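You operate a simulated robot arm through the tools that you are given. There is no shell and no other tool. Be economical: measure what you need, move in short steps, check, and stop when the job is done.

The job below is to be done with a simulated robot arm. You get a single attempt, and the scene is never put back.

JOB
Move the riveted buckle to the buckle tray and brush away the metal dust beside the riveter.
Fine: brush back in its place, slide pushed in. Set down upright: brush. What is to be rubbed or washed off counts as gone when no trace of it is left.

The check looks at the end state, three seconds after you hand in, the way a careful person would. Anything else that was tipped, shoved, dropped, spilled or broken makes it a failure.

ROBOT AND FRAMES
A 6-joint arm with a two-finger parallel gripper, fixed in place. Base frame: the origin is at the foot of the arm, x ahead of it, y to its left, z up; the work surface is at about z = 0.78. Units: m, rad, N and s.
With the tool pointing down near the work surface it reaches from about 0.24 to 0.64 m from the base axis. Its first joint turns from -1.152 to 1.152 rad. Payload 2.7 kg.
The tool frame sits at the grasp point between the pads (the TCP): z along the fingers, y along the line on which they close. The tips reach 0.023 m beyond it. Largest opening 0.094 m; finger width 0.038, thickness 0.01; the body of the gripper, 0.054 by 0.096 m, starts 0.039 m behind the TCP.
Orientation is told as [roll, pitch, yaw] about the base's x, y, z axes, in that order, counted from this pose: with the fingers straight down and closing along the base's y, the tool's x points along the base's -x, its y along +y and its z along -z.

CONTROLS
- The arm moves only by the tool move_arm. Its argument "steps" is a list of rows, each a list of 3 entries, a list of its own where there are three numbers: the shift along the tool's x, y, z in m, then the turn, a rotation vector about the tool's x, y, z in rad, then the gripper command, from -1 (fully open) to 1 (shut), values between in proportion. In form: [[[x, y, z], [wx, wy, wz], grip], ...]. A call has 1 to 10 rows; each row shifts and turns the commanded pose from where the row before left it, along the tool's axes as they then stand. A row lasts 0.2 s, in which the tool goes at most 0.05 m and 0.15 rad; a call with a longer step from one row to the next is refused whole, and so is a gripper value outside its range. Where a pose cannot be reached the arm comes as near as it can. A force on the tool above 40 N (or 10 N above the force at the start of the call, whichever is more), or a blocked arm, ends the call early, and 0.2 s more pass. The fingers move at their own pace (about 0.045 m/s each) and stop on an object; they squeeze with about 44 N. The grip force told is the motor's: it shows also when the fingers shut on nothing. Time passes only in rows, and 0.2 s behind the last, so rows that do not move let the fingers close. The reply holds the time, the measured pose of the TCP, the force on the tool along the base axes, the opening and the grip force, in the units named above and with some noise, with the torque about the TCP (base axes, N m) and any sound that the robot's microphone picked up.
- Cameras (640 x 400 px; columns grow to the right, rows downward): "scene" is fixed at [0.0715, -0.4276, 1.4067]; the picture's right is [0.81, -0.59, 0.00], its down [-0.33, -0.45, -0.83] and it looks along [0.49, 0.67, -0.55] (base axes); focal length 351 px, centre (320, 200). "wrist" rides on the gripper at [0.086, 0.016, -0.074] in the tool frame; the picture's right is [-0.18, 0.98, 0.00], its down [-0.58, -0.11, -0.81] and it looks along [-0.79, -0.15, 0.59] (tool axes); focal length 243 px, centre (320, 200). There is no depth. A picture from a camera that has moved, and an enlarged one, comes with that camera's place and axes in the base frame and with its lens.
- camera(camera): a new picture of that camera. No time passes.
- enlarge(camera, box): a new picture of the part [left, top, right, bottom] of that camera's present view, enlarged. No time passes.
- close_job(): hands the job in; it is judged then, once.

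Go step by step. Nothing tells you positions but the pictures and the camera data: compare them with the known pose of the tool, close in by small moves and look again before you grip or let go. The budget is 120 turns and 76 pictures, counting those below and the enlarged ones. Unless the task says otherwise, let go and move clear before handing in, and close with one line.

The tools are called after ">>>" as name(argument=value, ...) on one line, values as JSON. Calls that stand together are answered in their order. move_arm: Moves the arm, as the interface text tells. Its arguments: {"type":"object","properties":{"steps":{"type":"array","items":{"type":"array"}}},"required":["steps"]} The other tools are called the same way: camera (camera) takes a picture; enlarge (camera, box) takes an enlarged picture of a part of a camera's view; close_job () hands the job in.

At the start:

```text
clock: 0.0
tool_pos: [0.2459, 0.2424, 1.0344]
tool_rot: [0.0, -0.001, 0.0]
wrist_force: [0.0, -0.2, 1.0]
ft_torque: [-0.03, -0.04, 0.0]
opening: 0.0938
finger_force: 0.0
```

scene: 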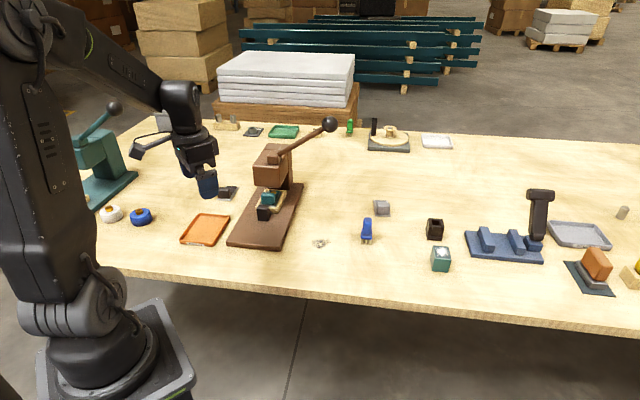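
wrist: 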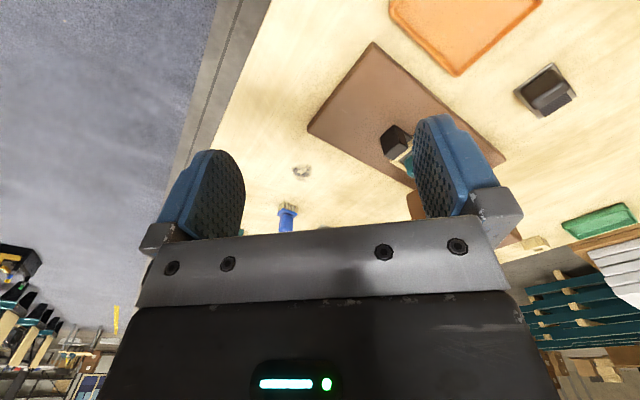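

I see the brown riveter with a lever, an orange tray left of it, metal dust to its right, and a blue brush. I'll enlarge the relevant parts first.

>>> enlarge(camera="scene", box=[170, 110, 350, 260])

>>> enlarge(camera="scene", box=[300, 180, 480, 290])

>>> enlarge(camera="scene", box=[440, 170, 640, 300])

>>> enlarge(camera="scene", box=[60, 90, 240, 250])

>>> enlarge(camera="scene", box=[200, 100, 460, 200])

```text
2.67 times, centred on (260, 185) of scene
camera zoom: at [0.0715, -0.4276, 1.4067], right [0.81, -0.59, 0.0], down [-0.33, -0.45, -0.83], along [0.49, 0.67, -0.55], focal length 936 px, centre (480, 240)
```

zoom: 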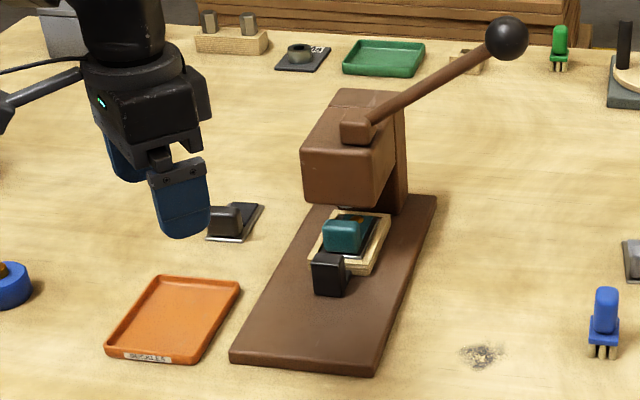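

```text
3.56 times, centred on (390, 235) of scene
camera zoom: at [0.0715, -0.4276, 1.4067], right [0.81, -0.59, 0.0], down [-0.33, -0.45, -0.83], along [0.49, 0.67, -0.55], focal length 1248 px, centre (71, 76)
```

zoom: 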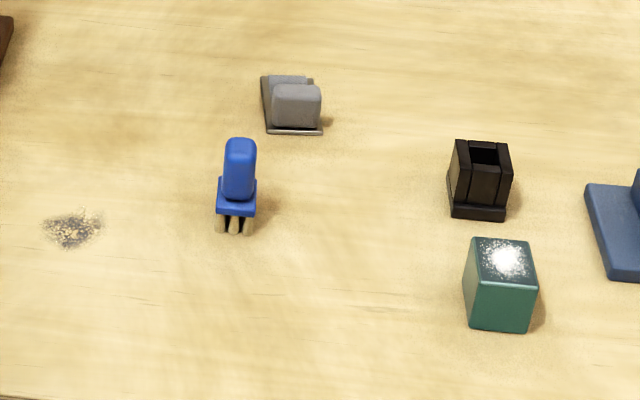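

```text
3.08 times, centred on (540, 235) of scene
camera zoom: at [0.0715, -0.4276, 1.4067], right [0.81, -0.59, 0.0], down [-0.33, -0.45, -0.83], along [0.49, 0.67, -0.55], focal length 1080 px, centre (-357, 92)
```

zoom: 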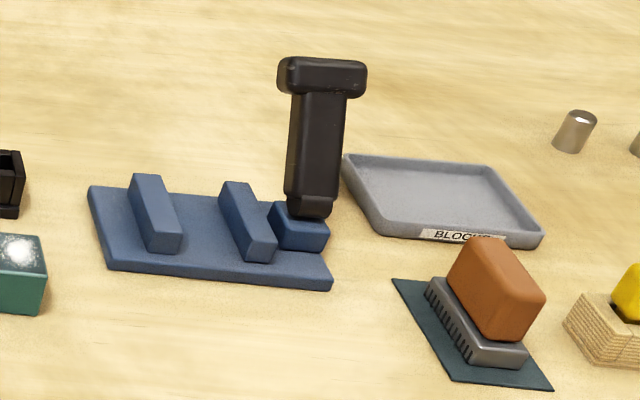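

```text
2.50 times, centred on (150, 170) of scene
camera zoom: at [0.0715, -0.4276, 1.4067], right [0.81, -0.59, 0.0], down [-0.33, -0.45, -0.83], along [0.49, 0.67, -0.55], focal length 878 px, centre (745, 275)
```

zoom: 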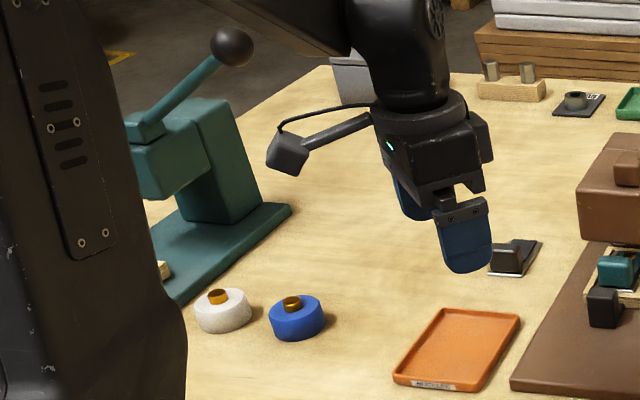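

```text
2.46 times, centred on (330, 150) of scene
camera zoom: at [0.0715, -0.4276, 1.4067], right [0.81, -0.59, 0.0], down [-0.33, -0.45, -0.83], along [0.49, 0.67, -0.55], focal length 864 px, centre (295, 323)
```

zoom: 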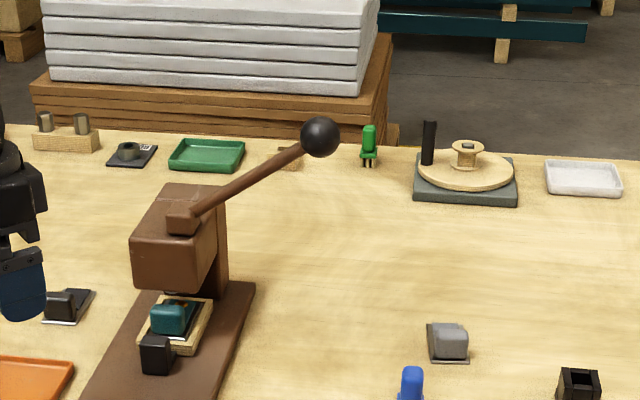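

The buckle sits on the riveter's slide (near [0.46, 0.34]), the orange tray is near [0.27, 0.40], the dust near [0.50, 0.16], and the blue brush near [0.614, 0.094]. I'll turn the wrist to look along the riveter.

>>> move_arm(steps=[[[0, 0, 0], [0, 0, -0.14], -1], [[0, 0, 0], [0, 0, -0.14], -1], [[0, 0, 0], [0, 0, -0.14], -1], [[0, 0, 0], [0, 0, -0.14], -1], [[0, 0, 0], [0, 0, -0.14], -1]])

>>> camera(camera="wrist")

```text
clock: 1.2
tool_pos: [0.2451, 0.2423, 1.034]
tool_rot: [0.0, 0.001, 0.704]
wrist_force: [0.1, 0.2, 0.5]
ft_torque: [0.02, 0.0, 0.02]
opening: 0.094
finger_force: 0.0
```

```text
68 pictures are left
camera wrist: at [0.1694, 0.1989, 1.1091], right [-0.49, 0.87, 0.0], down [0.51, 0.29, 0.81], along [0.7, 0.4, -0.59], focal length 243 px, centre (320, 200)
```

wrist: 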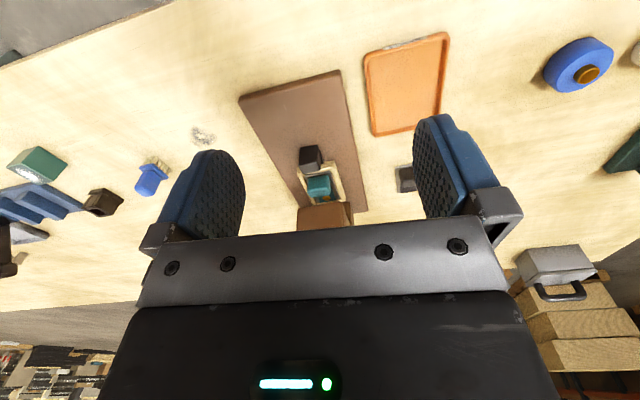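

The riveter axis runs at about 45°, from [0.34, 0.245] toward [0.47, 0.37]. I'll align the tool with it and come lower for a closer look.

>>> move_arm(steps=[[[0, 0, 0], [0, 0, -0.081], -1], [[-0.006, -0.021, 0.033], [0, 0, 0], -1], [[-0.006, -0.021, 0.033], [0, 0, 0], -1], [[-0.006, -0.021, 0.033], [0, 0, 0], -1]])

>>> camera(camera="wrist")

>>> enlarge(camera="wrist", box=[250, 120, 410, 240])

>>> enlarge(camera="scene", box=[235, 140, 315, 240])

```text
clock: 2.2
tool_pos: [0.3061, 0.2097, 0.9357]
tool_rot: [-0.001, -0.003, 0.781]
wrist_force: [0.3, 0.4, -0.2]
ft_torque: [-0.01, -0.01, -0.02]
opening: 0.0941
finger_force: 0.0
```

```text
67 pictures are left
camera wrist: at [0.2332, 0.1625, 1.0103], right [-0.56, 0.83, 0.0], down [0.49, 0.33, 0.81], along [0.67, 0.45, -0.59], focal length 243 px, centre (320, 200)
```

wrist: 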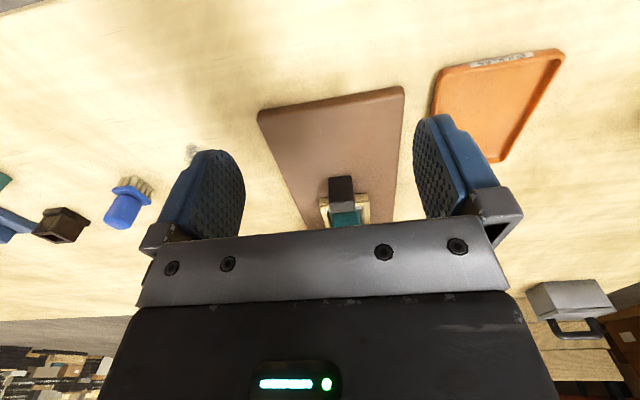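

```text
3.33 times, centred on (330, 180) of wrist
camera zoom: at [0.2332, 0.1625, 1.0103], right [-0.56, 0.83, 0.0], down [0.49, 0.33, 0.81], along [0.67, 0.45, -0.59], focal length 809 px, centre (287, 267)
```

zoom: 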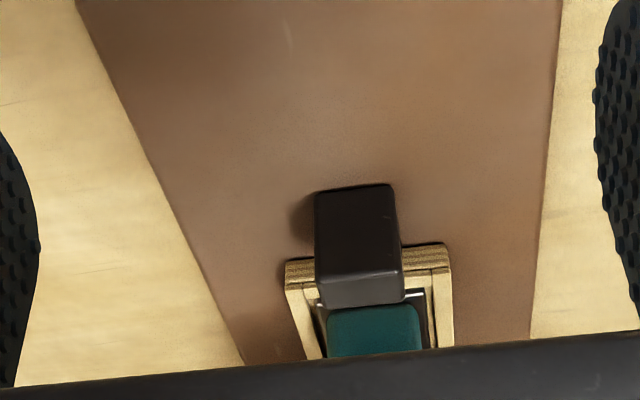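

```text
4.00 times, centred on (275, 190) of scene
camera zoom: at [0.0715, -0.4276, 1.4067], right [0.81, -0.59, 0.0], down [-0.33, -0.45, -0.83], along [0.49, 0.67, -0.55], focal length 1405 px, centre (500, 240)
```

zoom: 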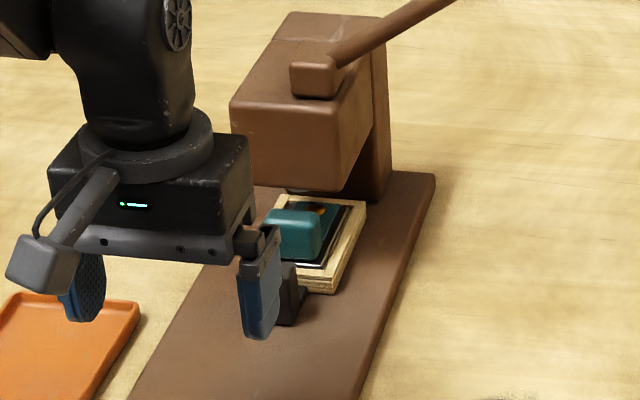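

The knob is about 2.7 cm wide at [0.425, 0.325] with its top near z 0.84, in front of the frame that holds the buckle. I'll move above it and check alignment before going down.

>>> move_arm(steps=[[[-0.04, 0, 0], [0, 0, 0], -1], [[-0.04, 0, 0], [0, 0, 0], -1], [[-0.04, 0, 0], [0, 0, 0], -1], [[-0.04, 0, 0], [0, 0, 0], -1], [[0, 0, 0.02], [0, 0, 0], -1]])

>>> camera(camera="wrist")

>>> enlarge(camera="scene", box=[215, 120, 335, 250])

```text
clock: 3.4
tool_pos: [0.4178, 0.3216, 0.9153]
tool_rot: [-0.001, 0.0, 0.78]
wrist_force: [-0.1, -0.3, 0.1]
ft_torque: [0.05, -0.01, -0.02]
opening: 0.0941
finger_force: 0.0
```

```text
64 pictures are left
camera wrist: at [0.3448, 0.273, 0.9888], right [-0.56, 0.83, 0.0], down [0.49, 0.33, 0.81], along [0.67, 0.45, -0.59], focal length 243 px, centre (320, 200)
```

wrist: 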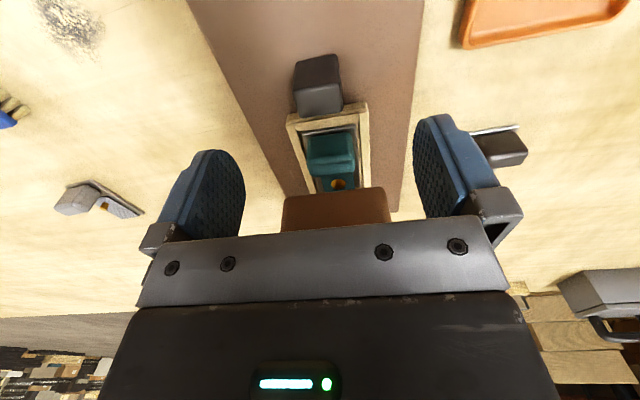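

```text
3.08 times, centred on (275, 185) of scene
camera zoom: at [0.0715, -0.4276, 1.4067], right [0.81, -0.59, 0.0], down [-0.33, -0.45, -0.83], along [0.49, 0.67, -0.55], focal length 1080 px, centre (458, 246)
```

zoom: 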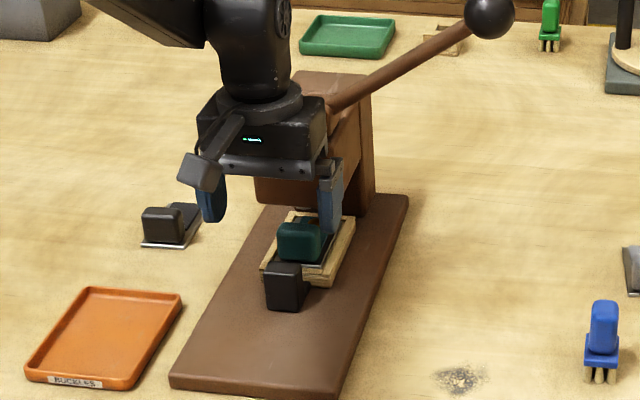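

The knob lies between the fingers and the frame starts just beyond them. I'll go straight down and close on it.

>>> move_arm(steps=[[[0, 0, 0.025], [0, 0, 0], -1], [[0, 0, 0.025], [0, 0, 0], -1], [[0, 0, 0.025], [0, 0, 0], -1]])

>>> enlarge(camera="scene", box=[215, 120, 335, 250])

>>> camera(camera="wrist")

```text
clock: 4.2
tool_pos: [0.4169, 0.3206, 0.8394]
tool_rot: [-0.001, 0.001, 0.779]
wrist_force: [-0.2, -0.4, -0.3]
ft_torque: [-0.01, 0.01, -0.04]
opening: 0.0943
finger_force: 0.0
```

```text
3.08 times, centred on (275, 185) of scene
camera zoom: at [0.0715, -0.4276, 1.4067], right [0.81, -0.59, 0.0], down [-0.33, -0.45, -0.83], along [0.49, 0.67, -0.55], focal length 1080 px, centre (458, 246)
```

zoom: 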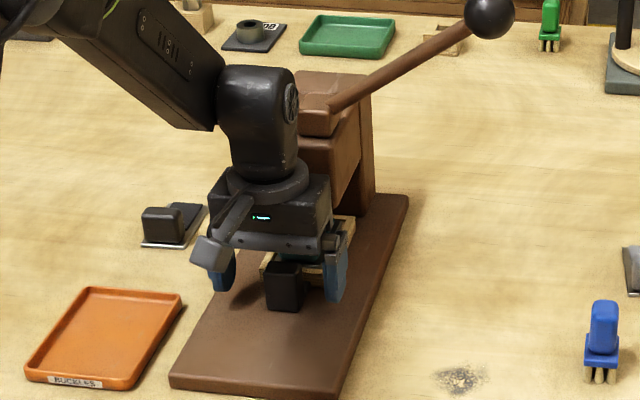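

```text
61 pictures are left
camera wrist: at [0.3442, 0.273, 0.9141], right [-0.56, 0.83, 0.0], down [0.49, 0.33, 0.81], along [0.67, 0.45, -0.59], focal length 243 px, centre (320, 200)
```

wrist: 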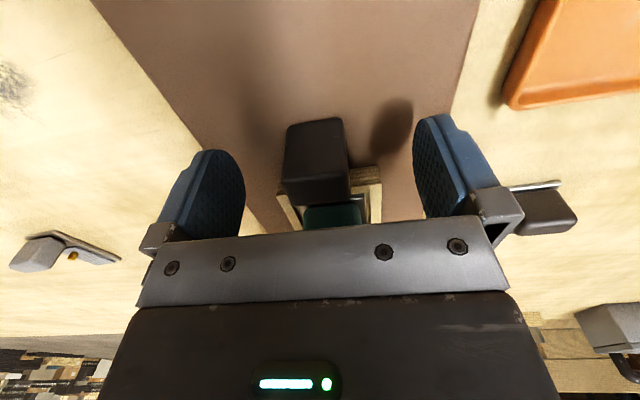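

The knob sits between the pads, slightly off centre. I'll nudge over and close.

>>> move_arm(steps=[[[0, -0.004, 0], [0, 0, 0], -1], [[0, 0, 0], [0, 0, 0], 1], [[0, 0, 0], [0, 0, 0], 1], [[0, 0, 0], [0, 0, 0], 1], [[0, 0, 0], [0, 0, 0], 1], [[0, 0, 0], [0, 0, 0], 1]])

```text
clock: 5.6
tool_pos: [0.4195, 0.3188, 0.839]
tool_rot: [0.0, 0.0, 0.783]
wrist_force: [-9.7, 9.5, -0.3]
ft_torque: [-0.01, -0.07, 0.38]
opening: 0.0315
finger_force: 45.2
```

Gripped the knob (3.15 cm), with some side load from misalignment. I'll relieve that with a small shift and begin pulling.

>>> move_arm(steps=[[[0, 0.003, 0], [0, 0, 0], 1], [[0, 0, 0], [0, 0, 0], 1]])

```text
clock: 6.2
tool_pos: [0.419, 0.3202, 0.8389]
tool_rot: [-0.001, 0.001, 0.78]
wrist_force: [0.7, -5.5, -5.8]
ft_torque: [1.08, -0.18, 0.98]
opening: 0.0316
finger_force: 44.5
```

Now pulling the slide out gently.

>>> move_arm(steps=[[[0.01, 0, 0], [0, 0, 0], 1], [[0.01, 0, 0], [0, 0, 0], 1], [[0.01, 0, 0], [0, 0, 0], 1]])

>>> enlarge(camera="scene", box=[215, 120, 335, 250])

```text
clock: 7.0
tool_pos: [0.3995, 0.3, 0.8397]
tool_rot: [-0.002, 0.0, 0.779]
wrist_force: [18.7, -13.6, -2.7]
ft_torque: [-0.86, 1.18, 0.69]
opening: 0.0318
finger_force: 45.3
```

```text
3.08 times, centred on (275, 185) of scene
camera zoom: at [0.072, -0.4279, 1.4066], right [0.81, -0.59, 0.0], down [-0.33, -0.45, -0.83], along [0.49, 0.67, -0.55], focal length 1080 px, centre (458, 246)
```

zoom: 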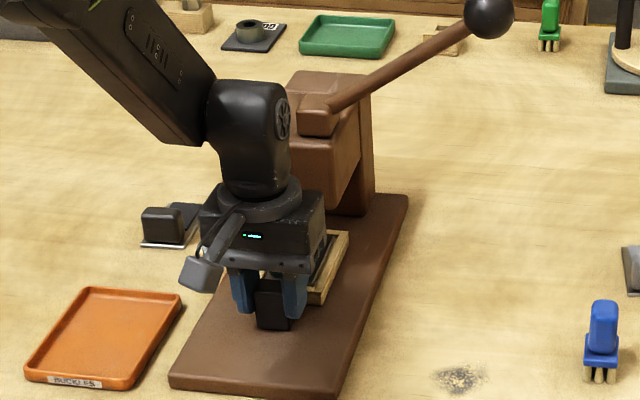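

The slide follows, with side load showing its axis is a bit different from mine. I'll compensate sideways while pulling on.

>>> move_arm(steps=[[[0.005, -0.003, 0], [0, 0, 0], 1], [[0.01, -0.001, 0], [0, 0, 0], 1], [[0.01, -0.001, 0], [0, 0, 0], 1]])

```text
clock: 7.8
tool_pos: [0.3807, 0.281, 0.8386]
tool_rot: [0.002, -0.002, 0.785]
wrist_force: [-8.5, 9.7, -5.7]
ft_torque: [0.14, -0.68, 0.51]
opening: 0.0316
finger_force: 45.3
```

Axis is about 45°; I'll continue with a small correction.

>>> move_arm(steps=[[[0.01, 0.0015, 0], [0, 0, 0], 1], [[0.01, -0.0003, 0], [0, 0, 0], 1], [[0.01, -0.0003, 0], [0, 0, 0], 1]])

>>> enlarge(camera="scene", box=[215, 120, 335, 250])

```text
clock: 8.6
tool_pos: [0.3579, 0.2589, 0.8392]
tool_rot: [0.002, 0.004, 0.782]
wrist_force: [-17.2, 19.2, -22.1]
ft_torque: [0.47, -0.99, 0.77]
opening: 0.0319
finger_force: 44.7
```

```text
3.08 times, centred on (275, 185) of scene
camera zoom: at [0.0713, -0.427, 1.4069], right [0.81, -0.59, 0.0], down [-0.33, -0.45, -0.83], along [0.49, 0.67, -0.55], focal length 1080 px, centre (458, 246)
```

zoom: 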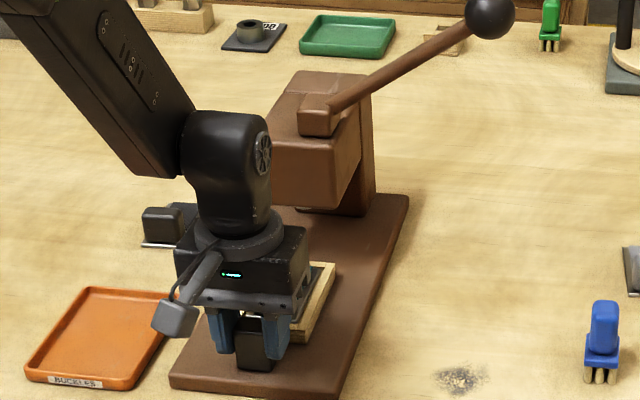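

The slide is out by about 8.5 cm, which should clear the head. I'll relieve the side load, open, and back up to look.

>>> move_arm(steps=[[[0, 0.003, -0.002], [0, 0, 0], 1], [[0, 0, 0], [0, 0, 0], 1], [[0, 0, 0], [0, 0, 0], 0], [[0, 0, 0], [0, 0, 0], -1], [[0, 0, 0], [0, 0, 0], -1], [[0, 0, 0], [0, 0, 0], -1]])

>>> move_arm(steps=[[[0, 0, -0.04], [0, 0, 0], -1], [[0, 0, -0.04], [0, 0, 0], -1], [[0, 0, -0.02], [0, 0, 0], -1], [[0.03, 0, 0], [0, 0, 0], -1]])

>>> camera(camera="wrist")

>>> enlarge(camera="scene", box=[215, 120, 335, 250])

```text
clock: 10.0
tool_pos: [0.3582, 0.2615, 0.844]
tool_rot: [-0.001, 0.0, 0.78]
wrist_force: [0.2, 0.8, -0.2]
ft_torque: [0.04, 0.0, 0.01]
opening: 0.0939
finger_force: 0.1
```

```text
clock: 11.0
tool_pos: [0.3362, 0.2396, 0.943]
tool_rot: [-0.001, 0.001, 0.78]
wrist_force: [0.0, -0.3, 0.5]
ft_torque: [0.01, -0.01, -0.02]
opening: 0.0939
finger_force: 0.1
```

```text
58 pictures are left
camera wrist: at [0.2639, 0.1917, 1.017], right [-0.56, 0.83, 0.0], down [0.49, 0.33, 0.81], along [0.67, 0.45, -0.59], focal length 243 px, centre (320, 200)
```

wrist: 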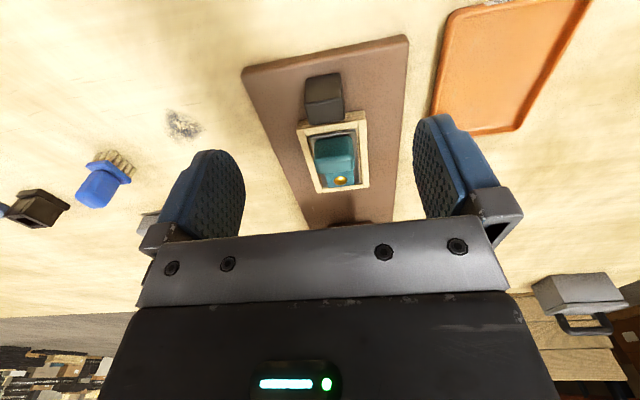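

```text
3.08 times, centred on (275, 185) of scene
camera zoom: at [0.0715, -0.4276, 1.4067], right [0.81, -0.59, 0.0], down [-0.33, -0.45, -0.83], along [0.49, 0.67, -0.55], focal length 1080 px, centre (458, 246)
```

zoom: 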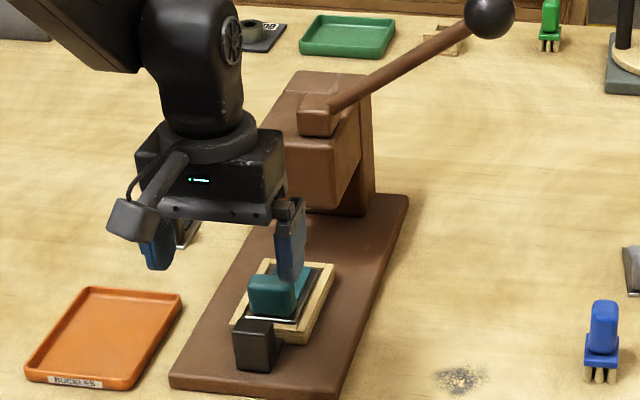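

The buckle is now fully exposed. Zooming in on it and on the tray.

>>> enlarge(camera="wrist", box=[270, 60, 400, 220])

>>> enlarge(camera="scene", box=[215, 180, 295, 250])

```text
2.50 times, centred on (335, 140) of wrist
camera zoom: at [0.2639, 0.1917, 1.017], right [-0.56, 0.83, 0.0], down [0.49, 0.33, 0.81], along [0.67, 0.45, -0.59], focal length 606 px, centre (282, 350)
```

zoom: 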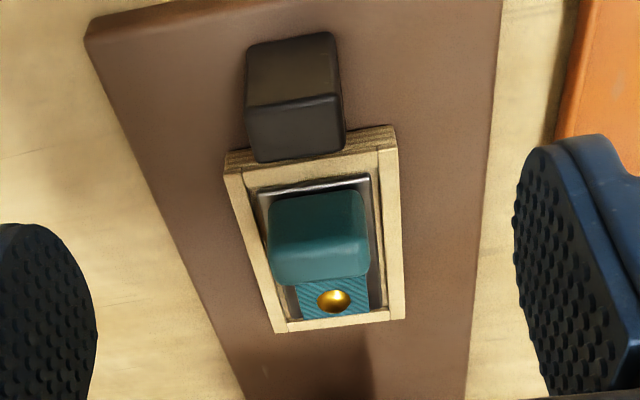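

```text
5.71 times, centred on (255, 215) of scene
camera zoom: at [0.0715, -0.4276, 1.4067], right [0.81, -0.59, 0.0], down [-0.33, -0.45, -0.83], along [0.49, 0.67, -0.55], focal length 2007 px, centre (691, 114)
```

zoom: 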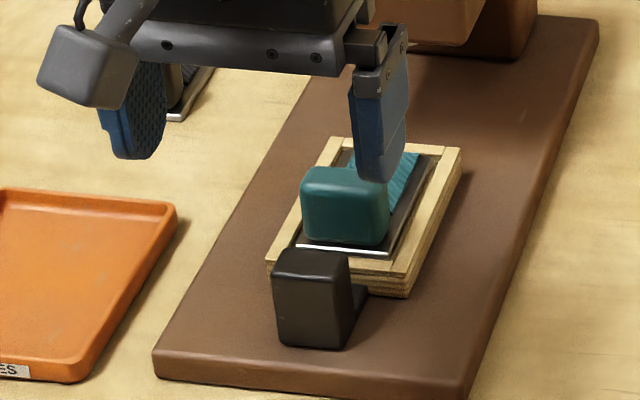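

Block of the buckle is about 4 cm wide at [0.399, 0.302], top near z 0.848, with frame walls near 0.82. I'll move over it, descend partway and check.

>>> move_arm(steps=[[[-0.044, 0, 0], [0, 0, 0], -1], [[-0.044, 0, 0], [0, 0, 0], -1], [[0, 0, 0.03], [0, 0, 0], -1], [[0, 0, 0.03], [0, 0, 0], -1]])

>>> camera(camera="wrist")

>>> enlarge(camera="scene", box=[215, 150, 315, 250])

```text
clock: 12.0
tool_pos: [0.3985, 0.3014, 0.8826]
tool_rot: [0.0, 0.001, 0.78]
wrist_force: [0.8, 0.2, -0.4]
ft_torque: [-0.02, 0.01, 0.01]
opening: 0.0944
finger_force: 0.0
```

```text
54 pictures are left
camera wrist: at [0.3254, 0.2534, 0.9576], right [-0.56, 0.83, 0.0], down [0.49, 0.33, 0.81], along [0.67, 0.45, -0.59], focal length 243 px, centre (320, 200)
```

wrist: 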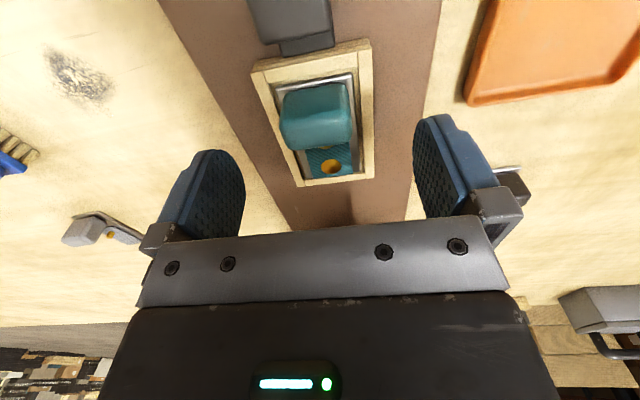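

```text
4.00 times, centred on (265, 200) of scene
camera zoom: at [0.0715, -0.4276, 1.4067], right [0.81, -0.59, 0.0], down [-0.33, -0.45, -0.83], along [0.49, 0.67, -0.55], focal length 1405 px, centre (540, 200)
```

zoom: 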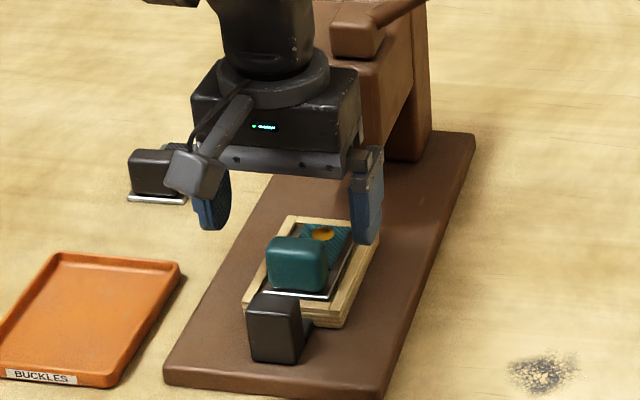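

Alignment looks right. Descending to z ≈ 0.848 and closing.

>>> move_arm(steps=[[[0, 0, 0.02], [0, 0, 0], -1], [[0, 0, 0.014], [0, 0, 0], -1], [[0, 0, 0], [0, 0, 0], 0], [[0, 0, 0], [0, 0, 0], 1], [[0, 0, 0], [0, 0, 0], 1], [[0, 0, 0], [0, 0, 0], 1], [[0, 0, 0], [0, 0, 0], 1]])

>>> enlarge(camera="scene", box=[215, 150, 315, 250])

```text
clock: 13.6
tool_pos: [0.3984, 0.301, 0.8493]
tool_rot: [0.0, 0.0, 0.782]
wrist_force: [-0.3, -0.4, -0.8]
ft_torque: [0.0, -0.03, -0.04]
opening: 0.0393
finger_force: 43.8
```

```text
4.00 times, centred on (265, 200) of scene
camera zoom: at [0.0715, -0.4276, 1.4067], right [0.81, -0.59, 0.0], down [-0.33, -0.45, -0.83], along [0.49, 0.67, -0.55], focal length 1405 px, centre (540, 200)
```

zoom: 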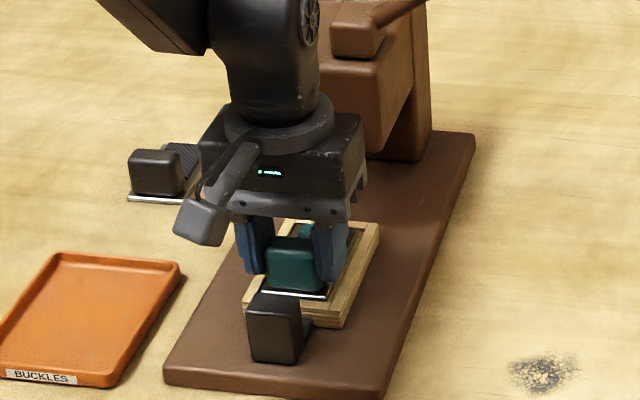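

Gripped at 3.9 cm. Lifting straight up.

>>> move_arm(steps=[[[0, 0, -0.01], [0, 0, 0], 1], [[0, 0, -0.02], [0, 0, 0], 1], [[0, 0, -0.03], [0, 0, 0], 1], [[0, 0, -0.03], [0, 0, 0], 1]])

>>> enlarge(camera="scene", box=[165, 130, 315, 260])

>>> camera(camera="wrist")

```text
clock: 14.6
tool_pos: [0.3994, 0.302, 0.9382]
tool_rot: [0.0, 0.0, 0.78]
wrist_force: [-0.2, 0.8, 0.9]
ft_torque: [-0.02, 0.01, 0.0]
opening: 0.0
finger_force: 42.8
```

```text
3.08 times, centred on (240, 195) of scene
camera zoom: at [0.0715, -0.4276, 1.4067], right [0.81, -0.59, 0.0], down [-0.33, -0.45, -0.83], along [0.49, 0.67, -0.55], focal length 1080 px, centre (566, 215)
```

zoom: 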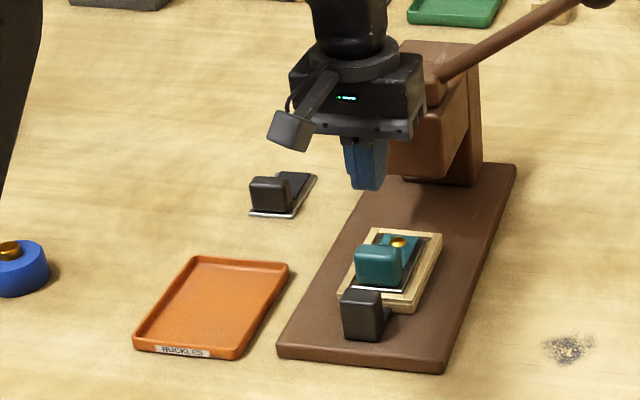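

```text
50 pictures are left
camera wrist: at [0.326, 0.253, 1.0133], right [-0.56, 0.83, 0.0], down [0.49, 0.33, 0.81], along [0.67, 0.45, -0.59], focal length 243 px, centre (320, 200)
```

wrist: 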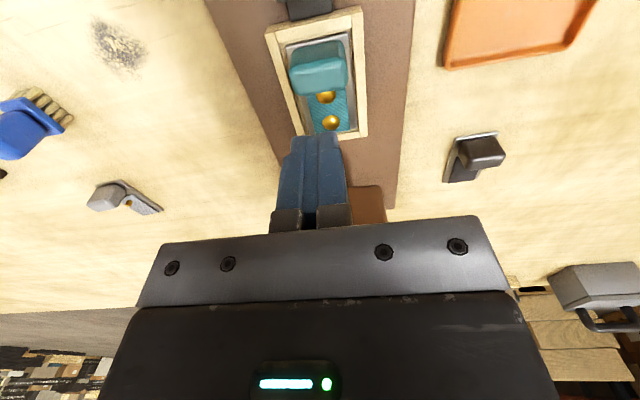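

The buckle slipped out of the grip and stayed on the slide, apparently undisturbed; the fingers held only the rounded top. I'll reopen and grip lower (frame top is around 0.813), then lift slowly.

>>> move_arm(steps=[[[0, 0, 0], [0, 0, 0], -1], [[0, 0, 0], [0, 0, 0], -1], [[0, 0, 0], [0, 0, 0], -1], [[0, 0, 0], [0, 0, 0], -1], [[0, 0, 0], [0, 0, 0], -1], [[0, 0, 0], [0, 0, 0], -1], [[0, 0, 0.03], [0, 0, 0], -1], [[0, 0, 0.03], [0, 0, 0], -1], [[0, 0, 0.029], [0, 0, 0], -1]])

>>> camera(camera="wrist")

>>> enlarge(camera="scene", box=[225, 170, 305, 240])

```text
clock: 16.6
tool_pos: [0.3972, 0.3015, 0.8498]
tool_rot: [0.002, 0.0, 0.78]
wrist_force: [0.8, 0.4, -0.8]
ft_torque: [0.0, 0.0, 0.01]
opening: 0.0937
finger_force: 0.1
```

```text
49 pictures are left
camera wrist: at [0.3255, 0.254, 0.924], right [-0.56, 0.83, 0.0], down [0.49, 0.33, 0.81], along [0.67, 0.45, -0.59], focal length 243 px, centre (320, 200)
```

wrist: 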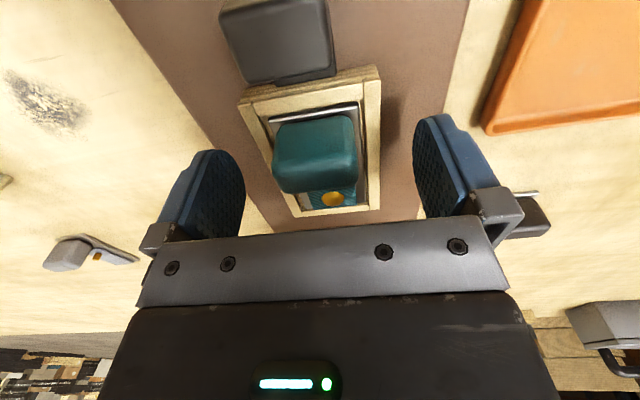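

```text
5.71 times, centred on (265, 205) of scene
camera zoom: at [0.0715, -0.4276, 1.4067], right [0.81, -0.59, 0.0], down [-0.33, -0.45, -0.83], along [0.49, 0.67, -0.55], focal length 2007 px, centre (634, 171)
```

zoom: 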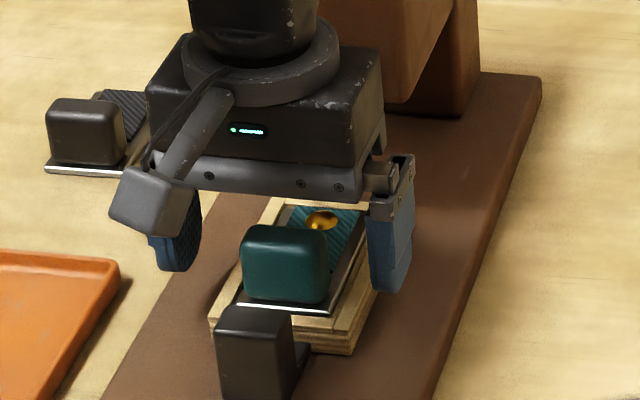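

The block is centred between the pads. Going 9 mm lower, closing, and lifting slowly a little.

>>> move_arm(steps=[[[0.002, 0, 0.005], [0, 0, 0], -1], [[0, 0, 0.004], [0, 0, 0], -1], [[0, 0, 0], [0, 0, 0], 1], [[0, 0, 0], [0, 0, 0], 1], [[0, 0, 0], [0, 0, 0], 1], [[0, 0, 0], [0, 0, 0], 1], [[0, 0, 0], [0, 0, 0], 1]])

>>> move_arm(steps=[[[0, 0, -0.003], [0, 0, 0], 1], [[0, 0, -0.003], [0, 0, 0], 1], [[0, 0, -0.003], [0, 0, 0], 1]])

>>> camera(camera="wrist")

```text
clock: 18.2
tool_pos: [0.3975, 0.3012, 0.8405]
tool_rot: [0.001, -0.001, 0.781]
wrist_force: [1.4, -1.0, 7.1]
ft_torque: [-0.28, -0.08, 0.03]
opening: 0.0394
finger_force: 43.9
```

```text
clock: 19.0
tool_pos: [0.3968, 0.2997, 0.8489]
tool_rot: [0.0, 0.002, 0.778]
wrist_force: [-0.2, 0.2, -0.4]
ft_torque: [0.01, 0.0, 0.02]
opening: 0.0394
finger_force: 43.5
```

```text
47 pictures are left
camera wrist: at [0.3245, 0.2519, 0.9239], right [-0.56, 0.83, 0.0], down [0.49, 0.33, 0.81], along [0.67, 0.45, -0.59], focal length 243 px, centre (320, 200)
```

wrist: 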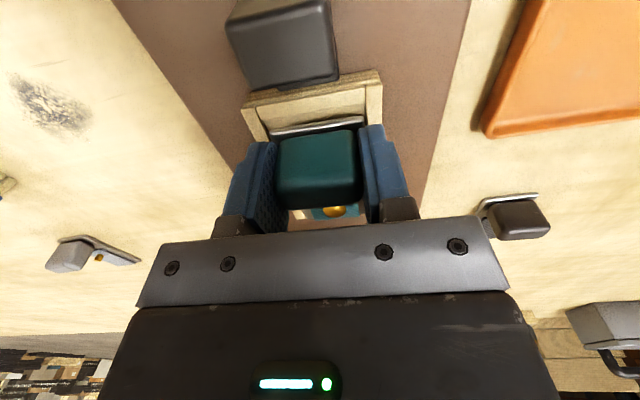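

The buckle seems to be coming up with the gripper. Continuing slowly.

>>> move_arm(steps=[[[0, 0, -0.008], [0, 0, 0], 1], [[0, 0, -0.008], [0, 0, 0], 1], [[0, 0, -0.008], [0, 0, 0], 1], [[0, 0, -0.01], [0, 0, 0], 1], [[0, 0, -0.01], [0, 0, 0], 1]])

>>> enlarge(camera="scene", box=[165, 140, 305, 250])

>>> camera(camera="wrist")

```text
clock: 20.2
tool_pos: [0.3994, 0.2989, 0.8942]
tool_rot: [0.0, 0.001, 0.78]
wrist_force: [0.6, 0.0, -0.3]
ft_torque: [0.01, 0.02, -0.01]
opening: 0.0393
finger_force: 44.1
```

```text
3.64 times, centred on (235, 195) of scene
camera zoom: at [0.0715, -0.4276, 1.4067], right [0.81, -0.59, 0.0], down [-0.33, -0.45, -0.83], along [0.49, 0.67, -0.55], focal length 1277 px, centre (629, 218)
```

zoom: 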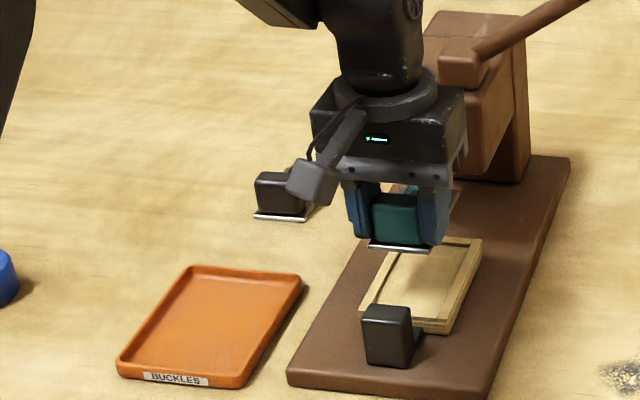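

```text
45 pictures are left
camera wrist: at [0.3251, 0.2518, 0.9683], right [-0.56, 0.83, 0.0], down [0.49, 0.33, 0.81], along [0.67, 0.45, -0.59], focal length 243 px, centre (320, 200)
```

wrist: 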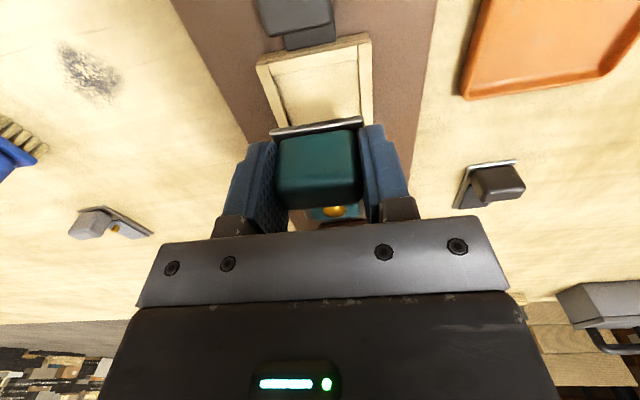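

The buckle is held and the slide's pocket is empty. The tray centre is about [0.271, 0.389]; I'll carry the buckle over it.

>>> move_arm(steps=[[[0, 0, -0.02], [0, 0, 0], 1], [[0.008, 0.0307, 0], [0, 0, 0], 1], [[0.008, 0.0307, 0], [0, 0, 0], 1], [[0.008, 0.0307, 0], [0, 0, 0], 1], [[0.008, 0.0307, 0], [0, 0, 0], 1], [[0.008, 0.0307, 0], [0, 0, 0], 1], [[0, 0, 0], [0, 0, -0.06], 1]])

>>> camera(camera="wrist")

>>> enlarge(camera="scene", box=[135, 130, 285, 260])

```text
clock: 21.8
tool_pos: [0.2599, 0.3818, 0.9128]
tool_rot: [0.001, 0.001, 0.842]
wrist_force: [-0.6, -0.3, -0.3]
ft_torque: [-0.03, -0.01, 0.0]
opening: 0.0391
finger_force: 44.3
```

```text
44 pictures are left
camera wrist: at [0.1907, 0.3297, 0.9874], right [-0.61, 0.79, 0.0], down [0.47, 0.36, 0.81], along [0.64, 0.49, -0.59], focal length 243 px, centre (320, 200)
```

wrist: 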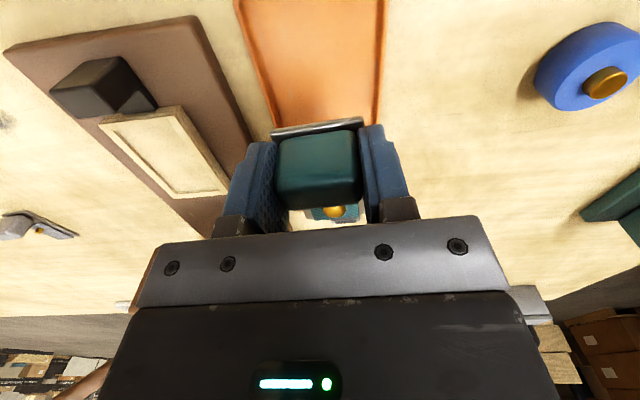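

```text
3.08 times, centred on (210, 195) of scene
camera zoom: at [0.0715, -0.4276, 1.4067], right [0.81, -0.59, 0.0], down [-0.33, -0.45, -0.83], along [0.49, 0.67, -0.55], focal length 1080 px, centre (658, 215)
```

zoom: 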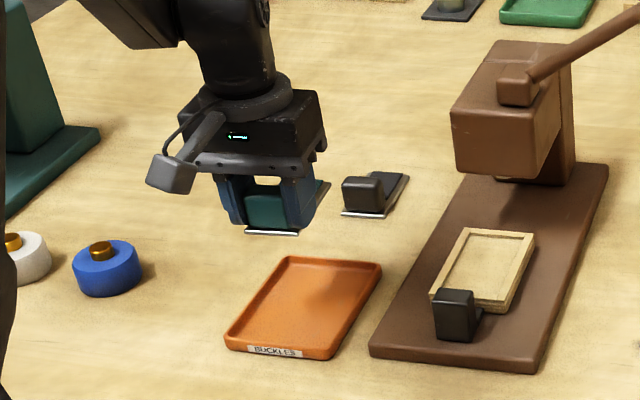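

Alignment with the tray is good; I'll turn back a touch and lower toward the floor.

>>> move_arm(steps=[[[0, -0.001, 0], [0, 0, 0.06], 1], [[0, 0, 0.03], [0, 0, 0], 1], [[0, 0, 0.03], [0, 0, 0], 1], [[0, 0, 0.018], [0, 0, 0], 1]])

>>> enlarge(camera="scene", box=[155, 160, 275, 260])

>>> camera(camera="wrist")

```text
clock: 22.8
tool_pos: [0.2626, 0.3804, 0.835]
tool_rot: [0.0, 0.0, 0.779]
wrist_force: [-0.3, -0.4, -2.1]
ft_torque: [-0.03, -0.02, 0.0]
opening: 0.0393
finger_force: 44.2
```

```text
4.00 times, centred on (215, 210) of scene
camera zoom: at [0.0715, -0.4276, 1.4067], right [0.81, -0.59, 0.0], down [-0.33, -0.45, -0.83], along [0.49, 0.67, -0.55], focal length 1405 px, centre (740, 160)
```

zoom: 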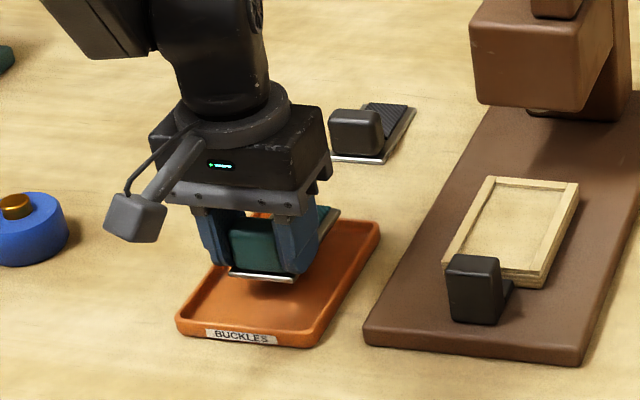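

```text
41 pictures are left
camera wrist: at [0.1893, 0.3326, 0.9094], right [-0.56, 0.83, 0.0], down [0.49, 0.33, 0.81], along [0.67, 0.45, -0.59], focal length 243 px, centre (320, 200)
```

wrist: 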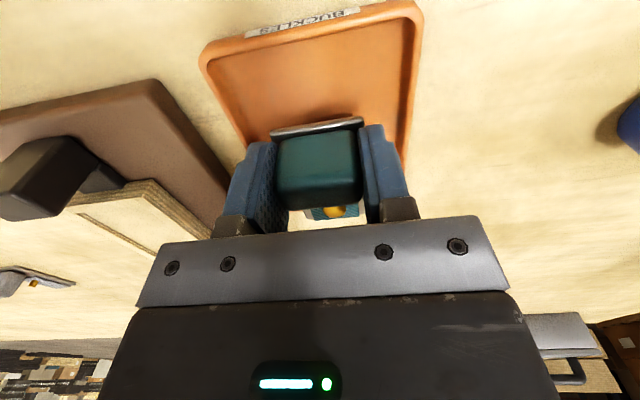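

The buckle is over the middle of the tray. Lowering in small steps until it touches.

>>> move_arm(steps=[[[0, 0, 0.004], [0, 0, 0], 1], [[0, 0, 0.003], [0, 0, 0], 1], [[0, 0, 0.003], [0, 0, 0], 1]])

```text
clock: 23.6
tool_pos: [0.2612, 0.3806, 0.825]
tool_rot: [-0.001, 0.002, 0.782]
wrist_force: [0.1, 0.1, -1.5]
ft_torque: [-0.02, 0.01, 0.01]
opening: 0.0392
finger_force: 43.9
```

>>> move_arm(steps=[[[0, 0, 0.002], [0, 0, 0], 1], [[0, 0, 0.002], [0, 0, 0], 1]])

>>> enlarge(camera="scene", box=[165, 180, 255, 250])

```text
clock: 24.2
tool_pos: [0.2604, 0.381, 0.8205]
tool_rot: [0.0, 0.0, 0.781]
wrist_force: [0.3, 0.4, -0.3]
ft_torque: [-0.05, 0.0, -0.05]
opening: 0.039
finger_force: 43.7
```

```text
5.71 times, centred on (210, 215) of scene
camera zoom: at [0.0715, -0.4276, 1.4067], right [0.81, -0.59, 0.0], down [-0.33, -0.45, -0.83], along [0.49, 0.67, -0.55], focal length 2007 px, centre (949, 114)
```

zoom: 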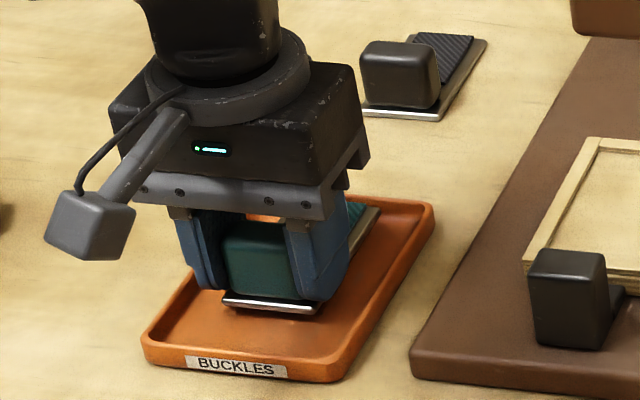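

Still no contact; continuing down.

>>> move_arm(steps=[[[0, 0, 0.002], [0, 0, 0], 1], [[0, 0, 0.002], [0, 0, 0], 1]])

```text
clock: 24.8
tool_pos: [0.2627, 0.3797, 0.8167]
tool_rot: [0.001, 0.0, 0.781]
wrist_force: [-0.3, 0.1, -0.3]
ft_torque: [-0.03, 0.03, -0.02]
opening: 0.0393
finger_force: 44.2
```

>>> move_arm(steps=[[[0, 0, 0.002], [0, 0, 0], 1], [[0, 0, 0.001], [0, 0, 0], 1]])

>>> enlarge(camera="scene", box=[165, 180, 255, 250])

```text
clock: 25.4
tool_pos: [0.2629, 0.3803, 0.8148]
tool_rot: [-0.001, 0.001, 0.781]
wrist_force: [-0.1, 0.6, -1.0]
ft_torque: [-0.01, 0.01, 0.02]
opening: 0.0394
finger_force: 43.7
```

```text
5.71 times, centred on (210, 215) of scene
camera zoom: at [0.0715, -0.4276, 1.4067], right [0.81, -0.59, 0.0], down [-0.33, -0.45, -0.83], along [0.49, 0.67, -0.55], focal length 2007 px, centre (949, 114)
```

zoom: 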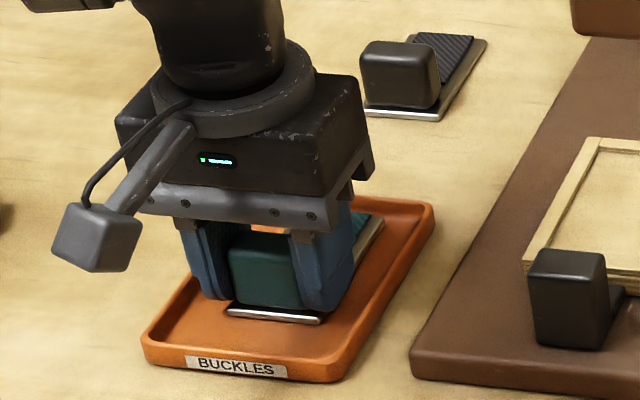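

>>> move_arm(steps=[[[0, 0, 0.0015], [0, 0, 0], 1], [[0, 0, 0.0015], [0, 0, 0], 1]])

```text
clock: 26.0
tool_pos: [0.2631, 0.3793, 0.8125]
tool_rot: [-0.001, -0.004, 0.782]
wrist_force: [-6.2, -11.0, 35.9]
ft_torque: [-0.27, 0.14, -0.01]
opening: 0.0395
finger_force: 44.0
```

Contact with the tray floor. I'll ease up 1 mm, open partly (so the fingers stay inside the tray), and rise.

>>> move_arm(steps=[[[0, 0, -0.001], [0, 0, 0], 1], [[0, 0, 0], [0, 0, 0], -0.25], [[0, 0, 0], [0, 0, 0], -0.25], [[0, 0, 0], [0, 0, 0], -0.25], [[0, 0, -0.02], [0, 0, 0], -0.25], [[0, 0, -0.04], [0, 0, 0], -0.25], [[0, 0, -0.04], [0, 0, 0], -0.25], [[0, 0, -0.02], [0, 0, 0], -1]])

>>> enlarge(camera="scene", box=[155, 150, 315, 260])

```text
clock: 27.8
tool_pos: [0.2626, 0.3813, 0.9322]
tool_rot: [-0.001, 0.001, 0.779]
wrist_force: [-0.4, 0.2, -0.7]
ft_torque: [0.01, -0.01, 0.01]
opening: 0.0933
finger_force: 0.4
```

```text
3.64 times, centred on (235, 205) of scene
camera zoom: at [0.0715, -0.4277, 1.4067], right [0.81, -0.59, 0.0], down [-0.33, -0.45, -0.83], along [0.49, 0.67, -0.55], focal length 1277 px, centre (629, 182)
```

zoom: 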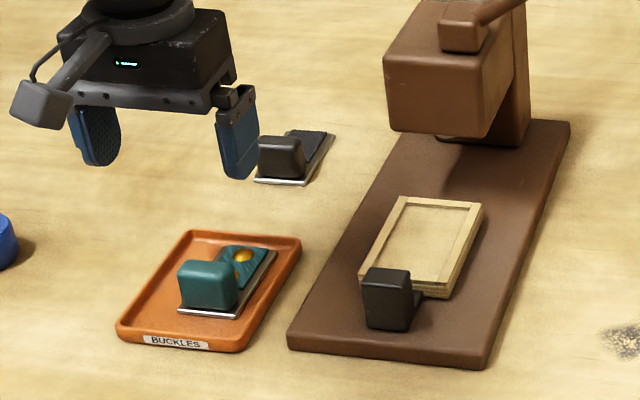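

The buckle lies flat in its tray. Next I'll push the slide back in, with closed fingers against the knob's front face.

>>> move_arm(steps=[[[0.0126, -0.0306, 0], [0, 0, 0], 1], [[0.0126, -0.0306, 0], [0, 0, 0], 1], [[0.0126, -0.0306, 0], [0, 0, 0], 1], [[0.0126, -0.0306, 0], [0, 0, 0], 1], [[0.0126, -0.0306, 0], [0, 0, 0], 1], [[0, 0, 0.025], [0, 0, 0], 1], [[0, 0, 0.025], [0, 0, 0], 1]])

>>> camera(camera="wrist")

```text
clock: 29.4
tool_pos: [0.3252, 0.2255, 0.8818]
tool_rot: [0.001, 0.0, 0.777]
wrist_force: [0.2, -0.4, -0.3]
ft_torque: [0.01, 0.0, 0.0]
opening: 0.0003
finger_force: 42.6
```

```text
37 pictures are left
camera wrist: at [0.2525, 0.1776, 0.9568], right [-0.56, 0.83, 0.0], down [0.49, 0.33, 0.81], along [0.67, 0.45, -0.59], focal length 243 px, centre (320, 200)
```

wrist: 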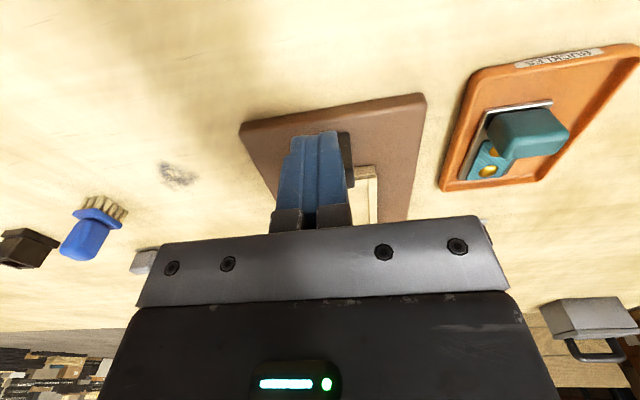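

>>> move_arm(steps=[[[0, 0.001, 0.025], [0, 0, 0], 1], [[0, 0, 0.023], [0, 0, 0], 1], [[-0.01, 0, 0], [0, 0, 0], 1], [[-0.01, 0, 0], [0, 0, 0], 1]])

>>> enlarge(camera="scene", box=[205, 150, 325, 260])

```text
clock: 30.4
tool_pos: [0.3381, 0.2423, 0.8338]
tool_rot: [0.0, 0.002, 0.78]
wrist_force: [-1.1, -1.8, -0.5]
ft_torque: [-0.03, 0.0, 0.01]
opening: 0.0
finger_force: 42.0
```

```text
3.64 times, centred on (265, 205) of scene
camera zoom: at [0.0715, -0.4277, 1.4067], right [0.81, -0.59, 0.0], down [-0.33, -0.45, -0.83], along [0.49, 0.67, -0.55], focal length 1277 px, centre (520, 182)
```

zoom: 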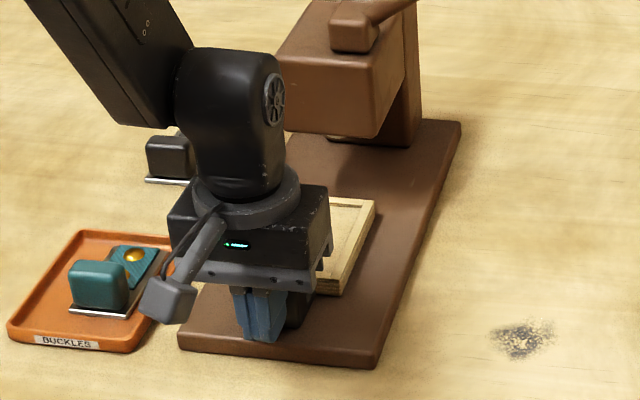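

Contact is starting. Pushing in along the axis.

>>> move_arm(steps=[[[-0.01, 0, 0], [0, 0, 0], 1], [[-0.01, 0, 0], [0, 0, 0], 1], [[-0.01, 0, 0], [0, 0, 0], 1], [[-0.01, 0, 0], [0, 0, 0], 1], [[-0.01, 0, 0], [0, 0, 0], 1], [[-0.01, 0, 0], [0, 0, 0], 1], [[-0.01, 0, 0], [0, 0, 0], 1]])

>>> enlarge(camera="scene", box=[205, 150, 325, 260])

```text
clock: 32.0
tool_pos: [0.3886, 0.2914, 0.8343]
tool_rot: [-0.002, 0.0, 0.78]
wrist_force: [-1.3, -0.9, 0.0]
ft_torque: [-0.02, -0.01, 0.01]
opening: 0.0
finger_force: 41.9
```

```text
3.64 times, centred on (265, 205) of scene
camera zoom: at [0.0715, -0.4277, 1.4067], right [0.81, -0.59, 0.0], down [-0.33, -0.45, -0.83], along [0.49, 0.67, -0.55], focal length 1277 px, centre (520, 182)
```

zoom: 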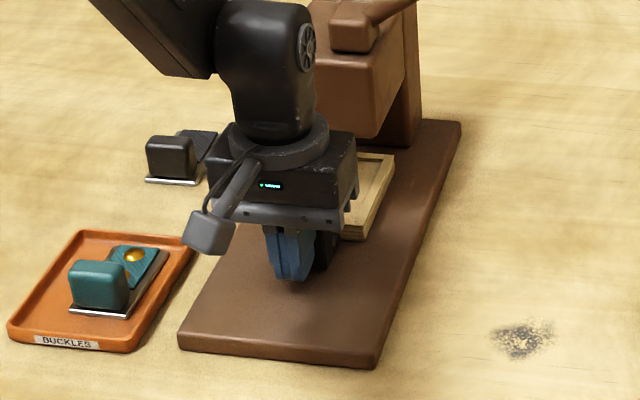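

Moving freely; continuing in smaller steps to the stop.

>>> move_arm(steps=[[[-0.005, 0, 0], [0, 0, 0], 1], [[-0.005, 0, 0], [0, 0, 0], 1], [[-0.003, 0, 0], [0, 0, 0], 1], [[-0.003, 0, 0], [0, 0, 0], 1]])

```text
clock: 33.0
tool_pos: [0.3983, 0.3008, 0.8352]
tool_rot: [-0.002, 0.005, 0.779]
wrist_force: [-12.4, -10.3, 8.7]
ft_torque: [0.2, -0.13, 0.1]
opening: 0.0002
finger_force: 42.1
```

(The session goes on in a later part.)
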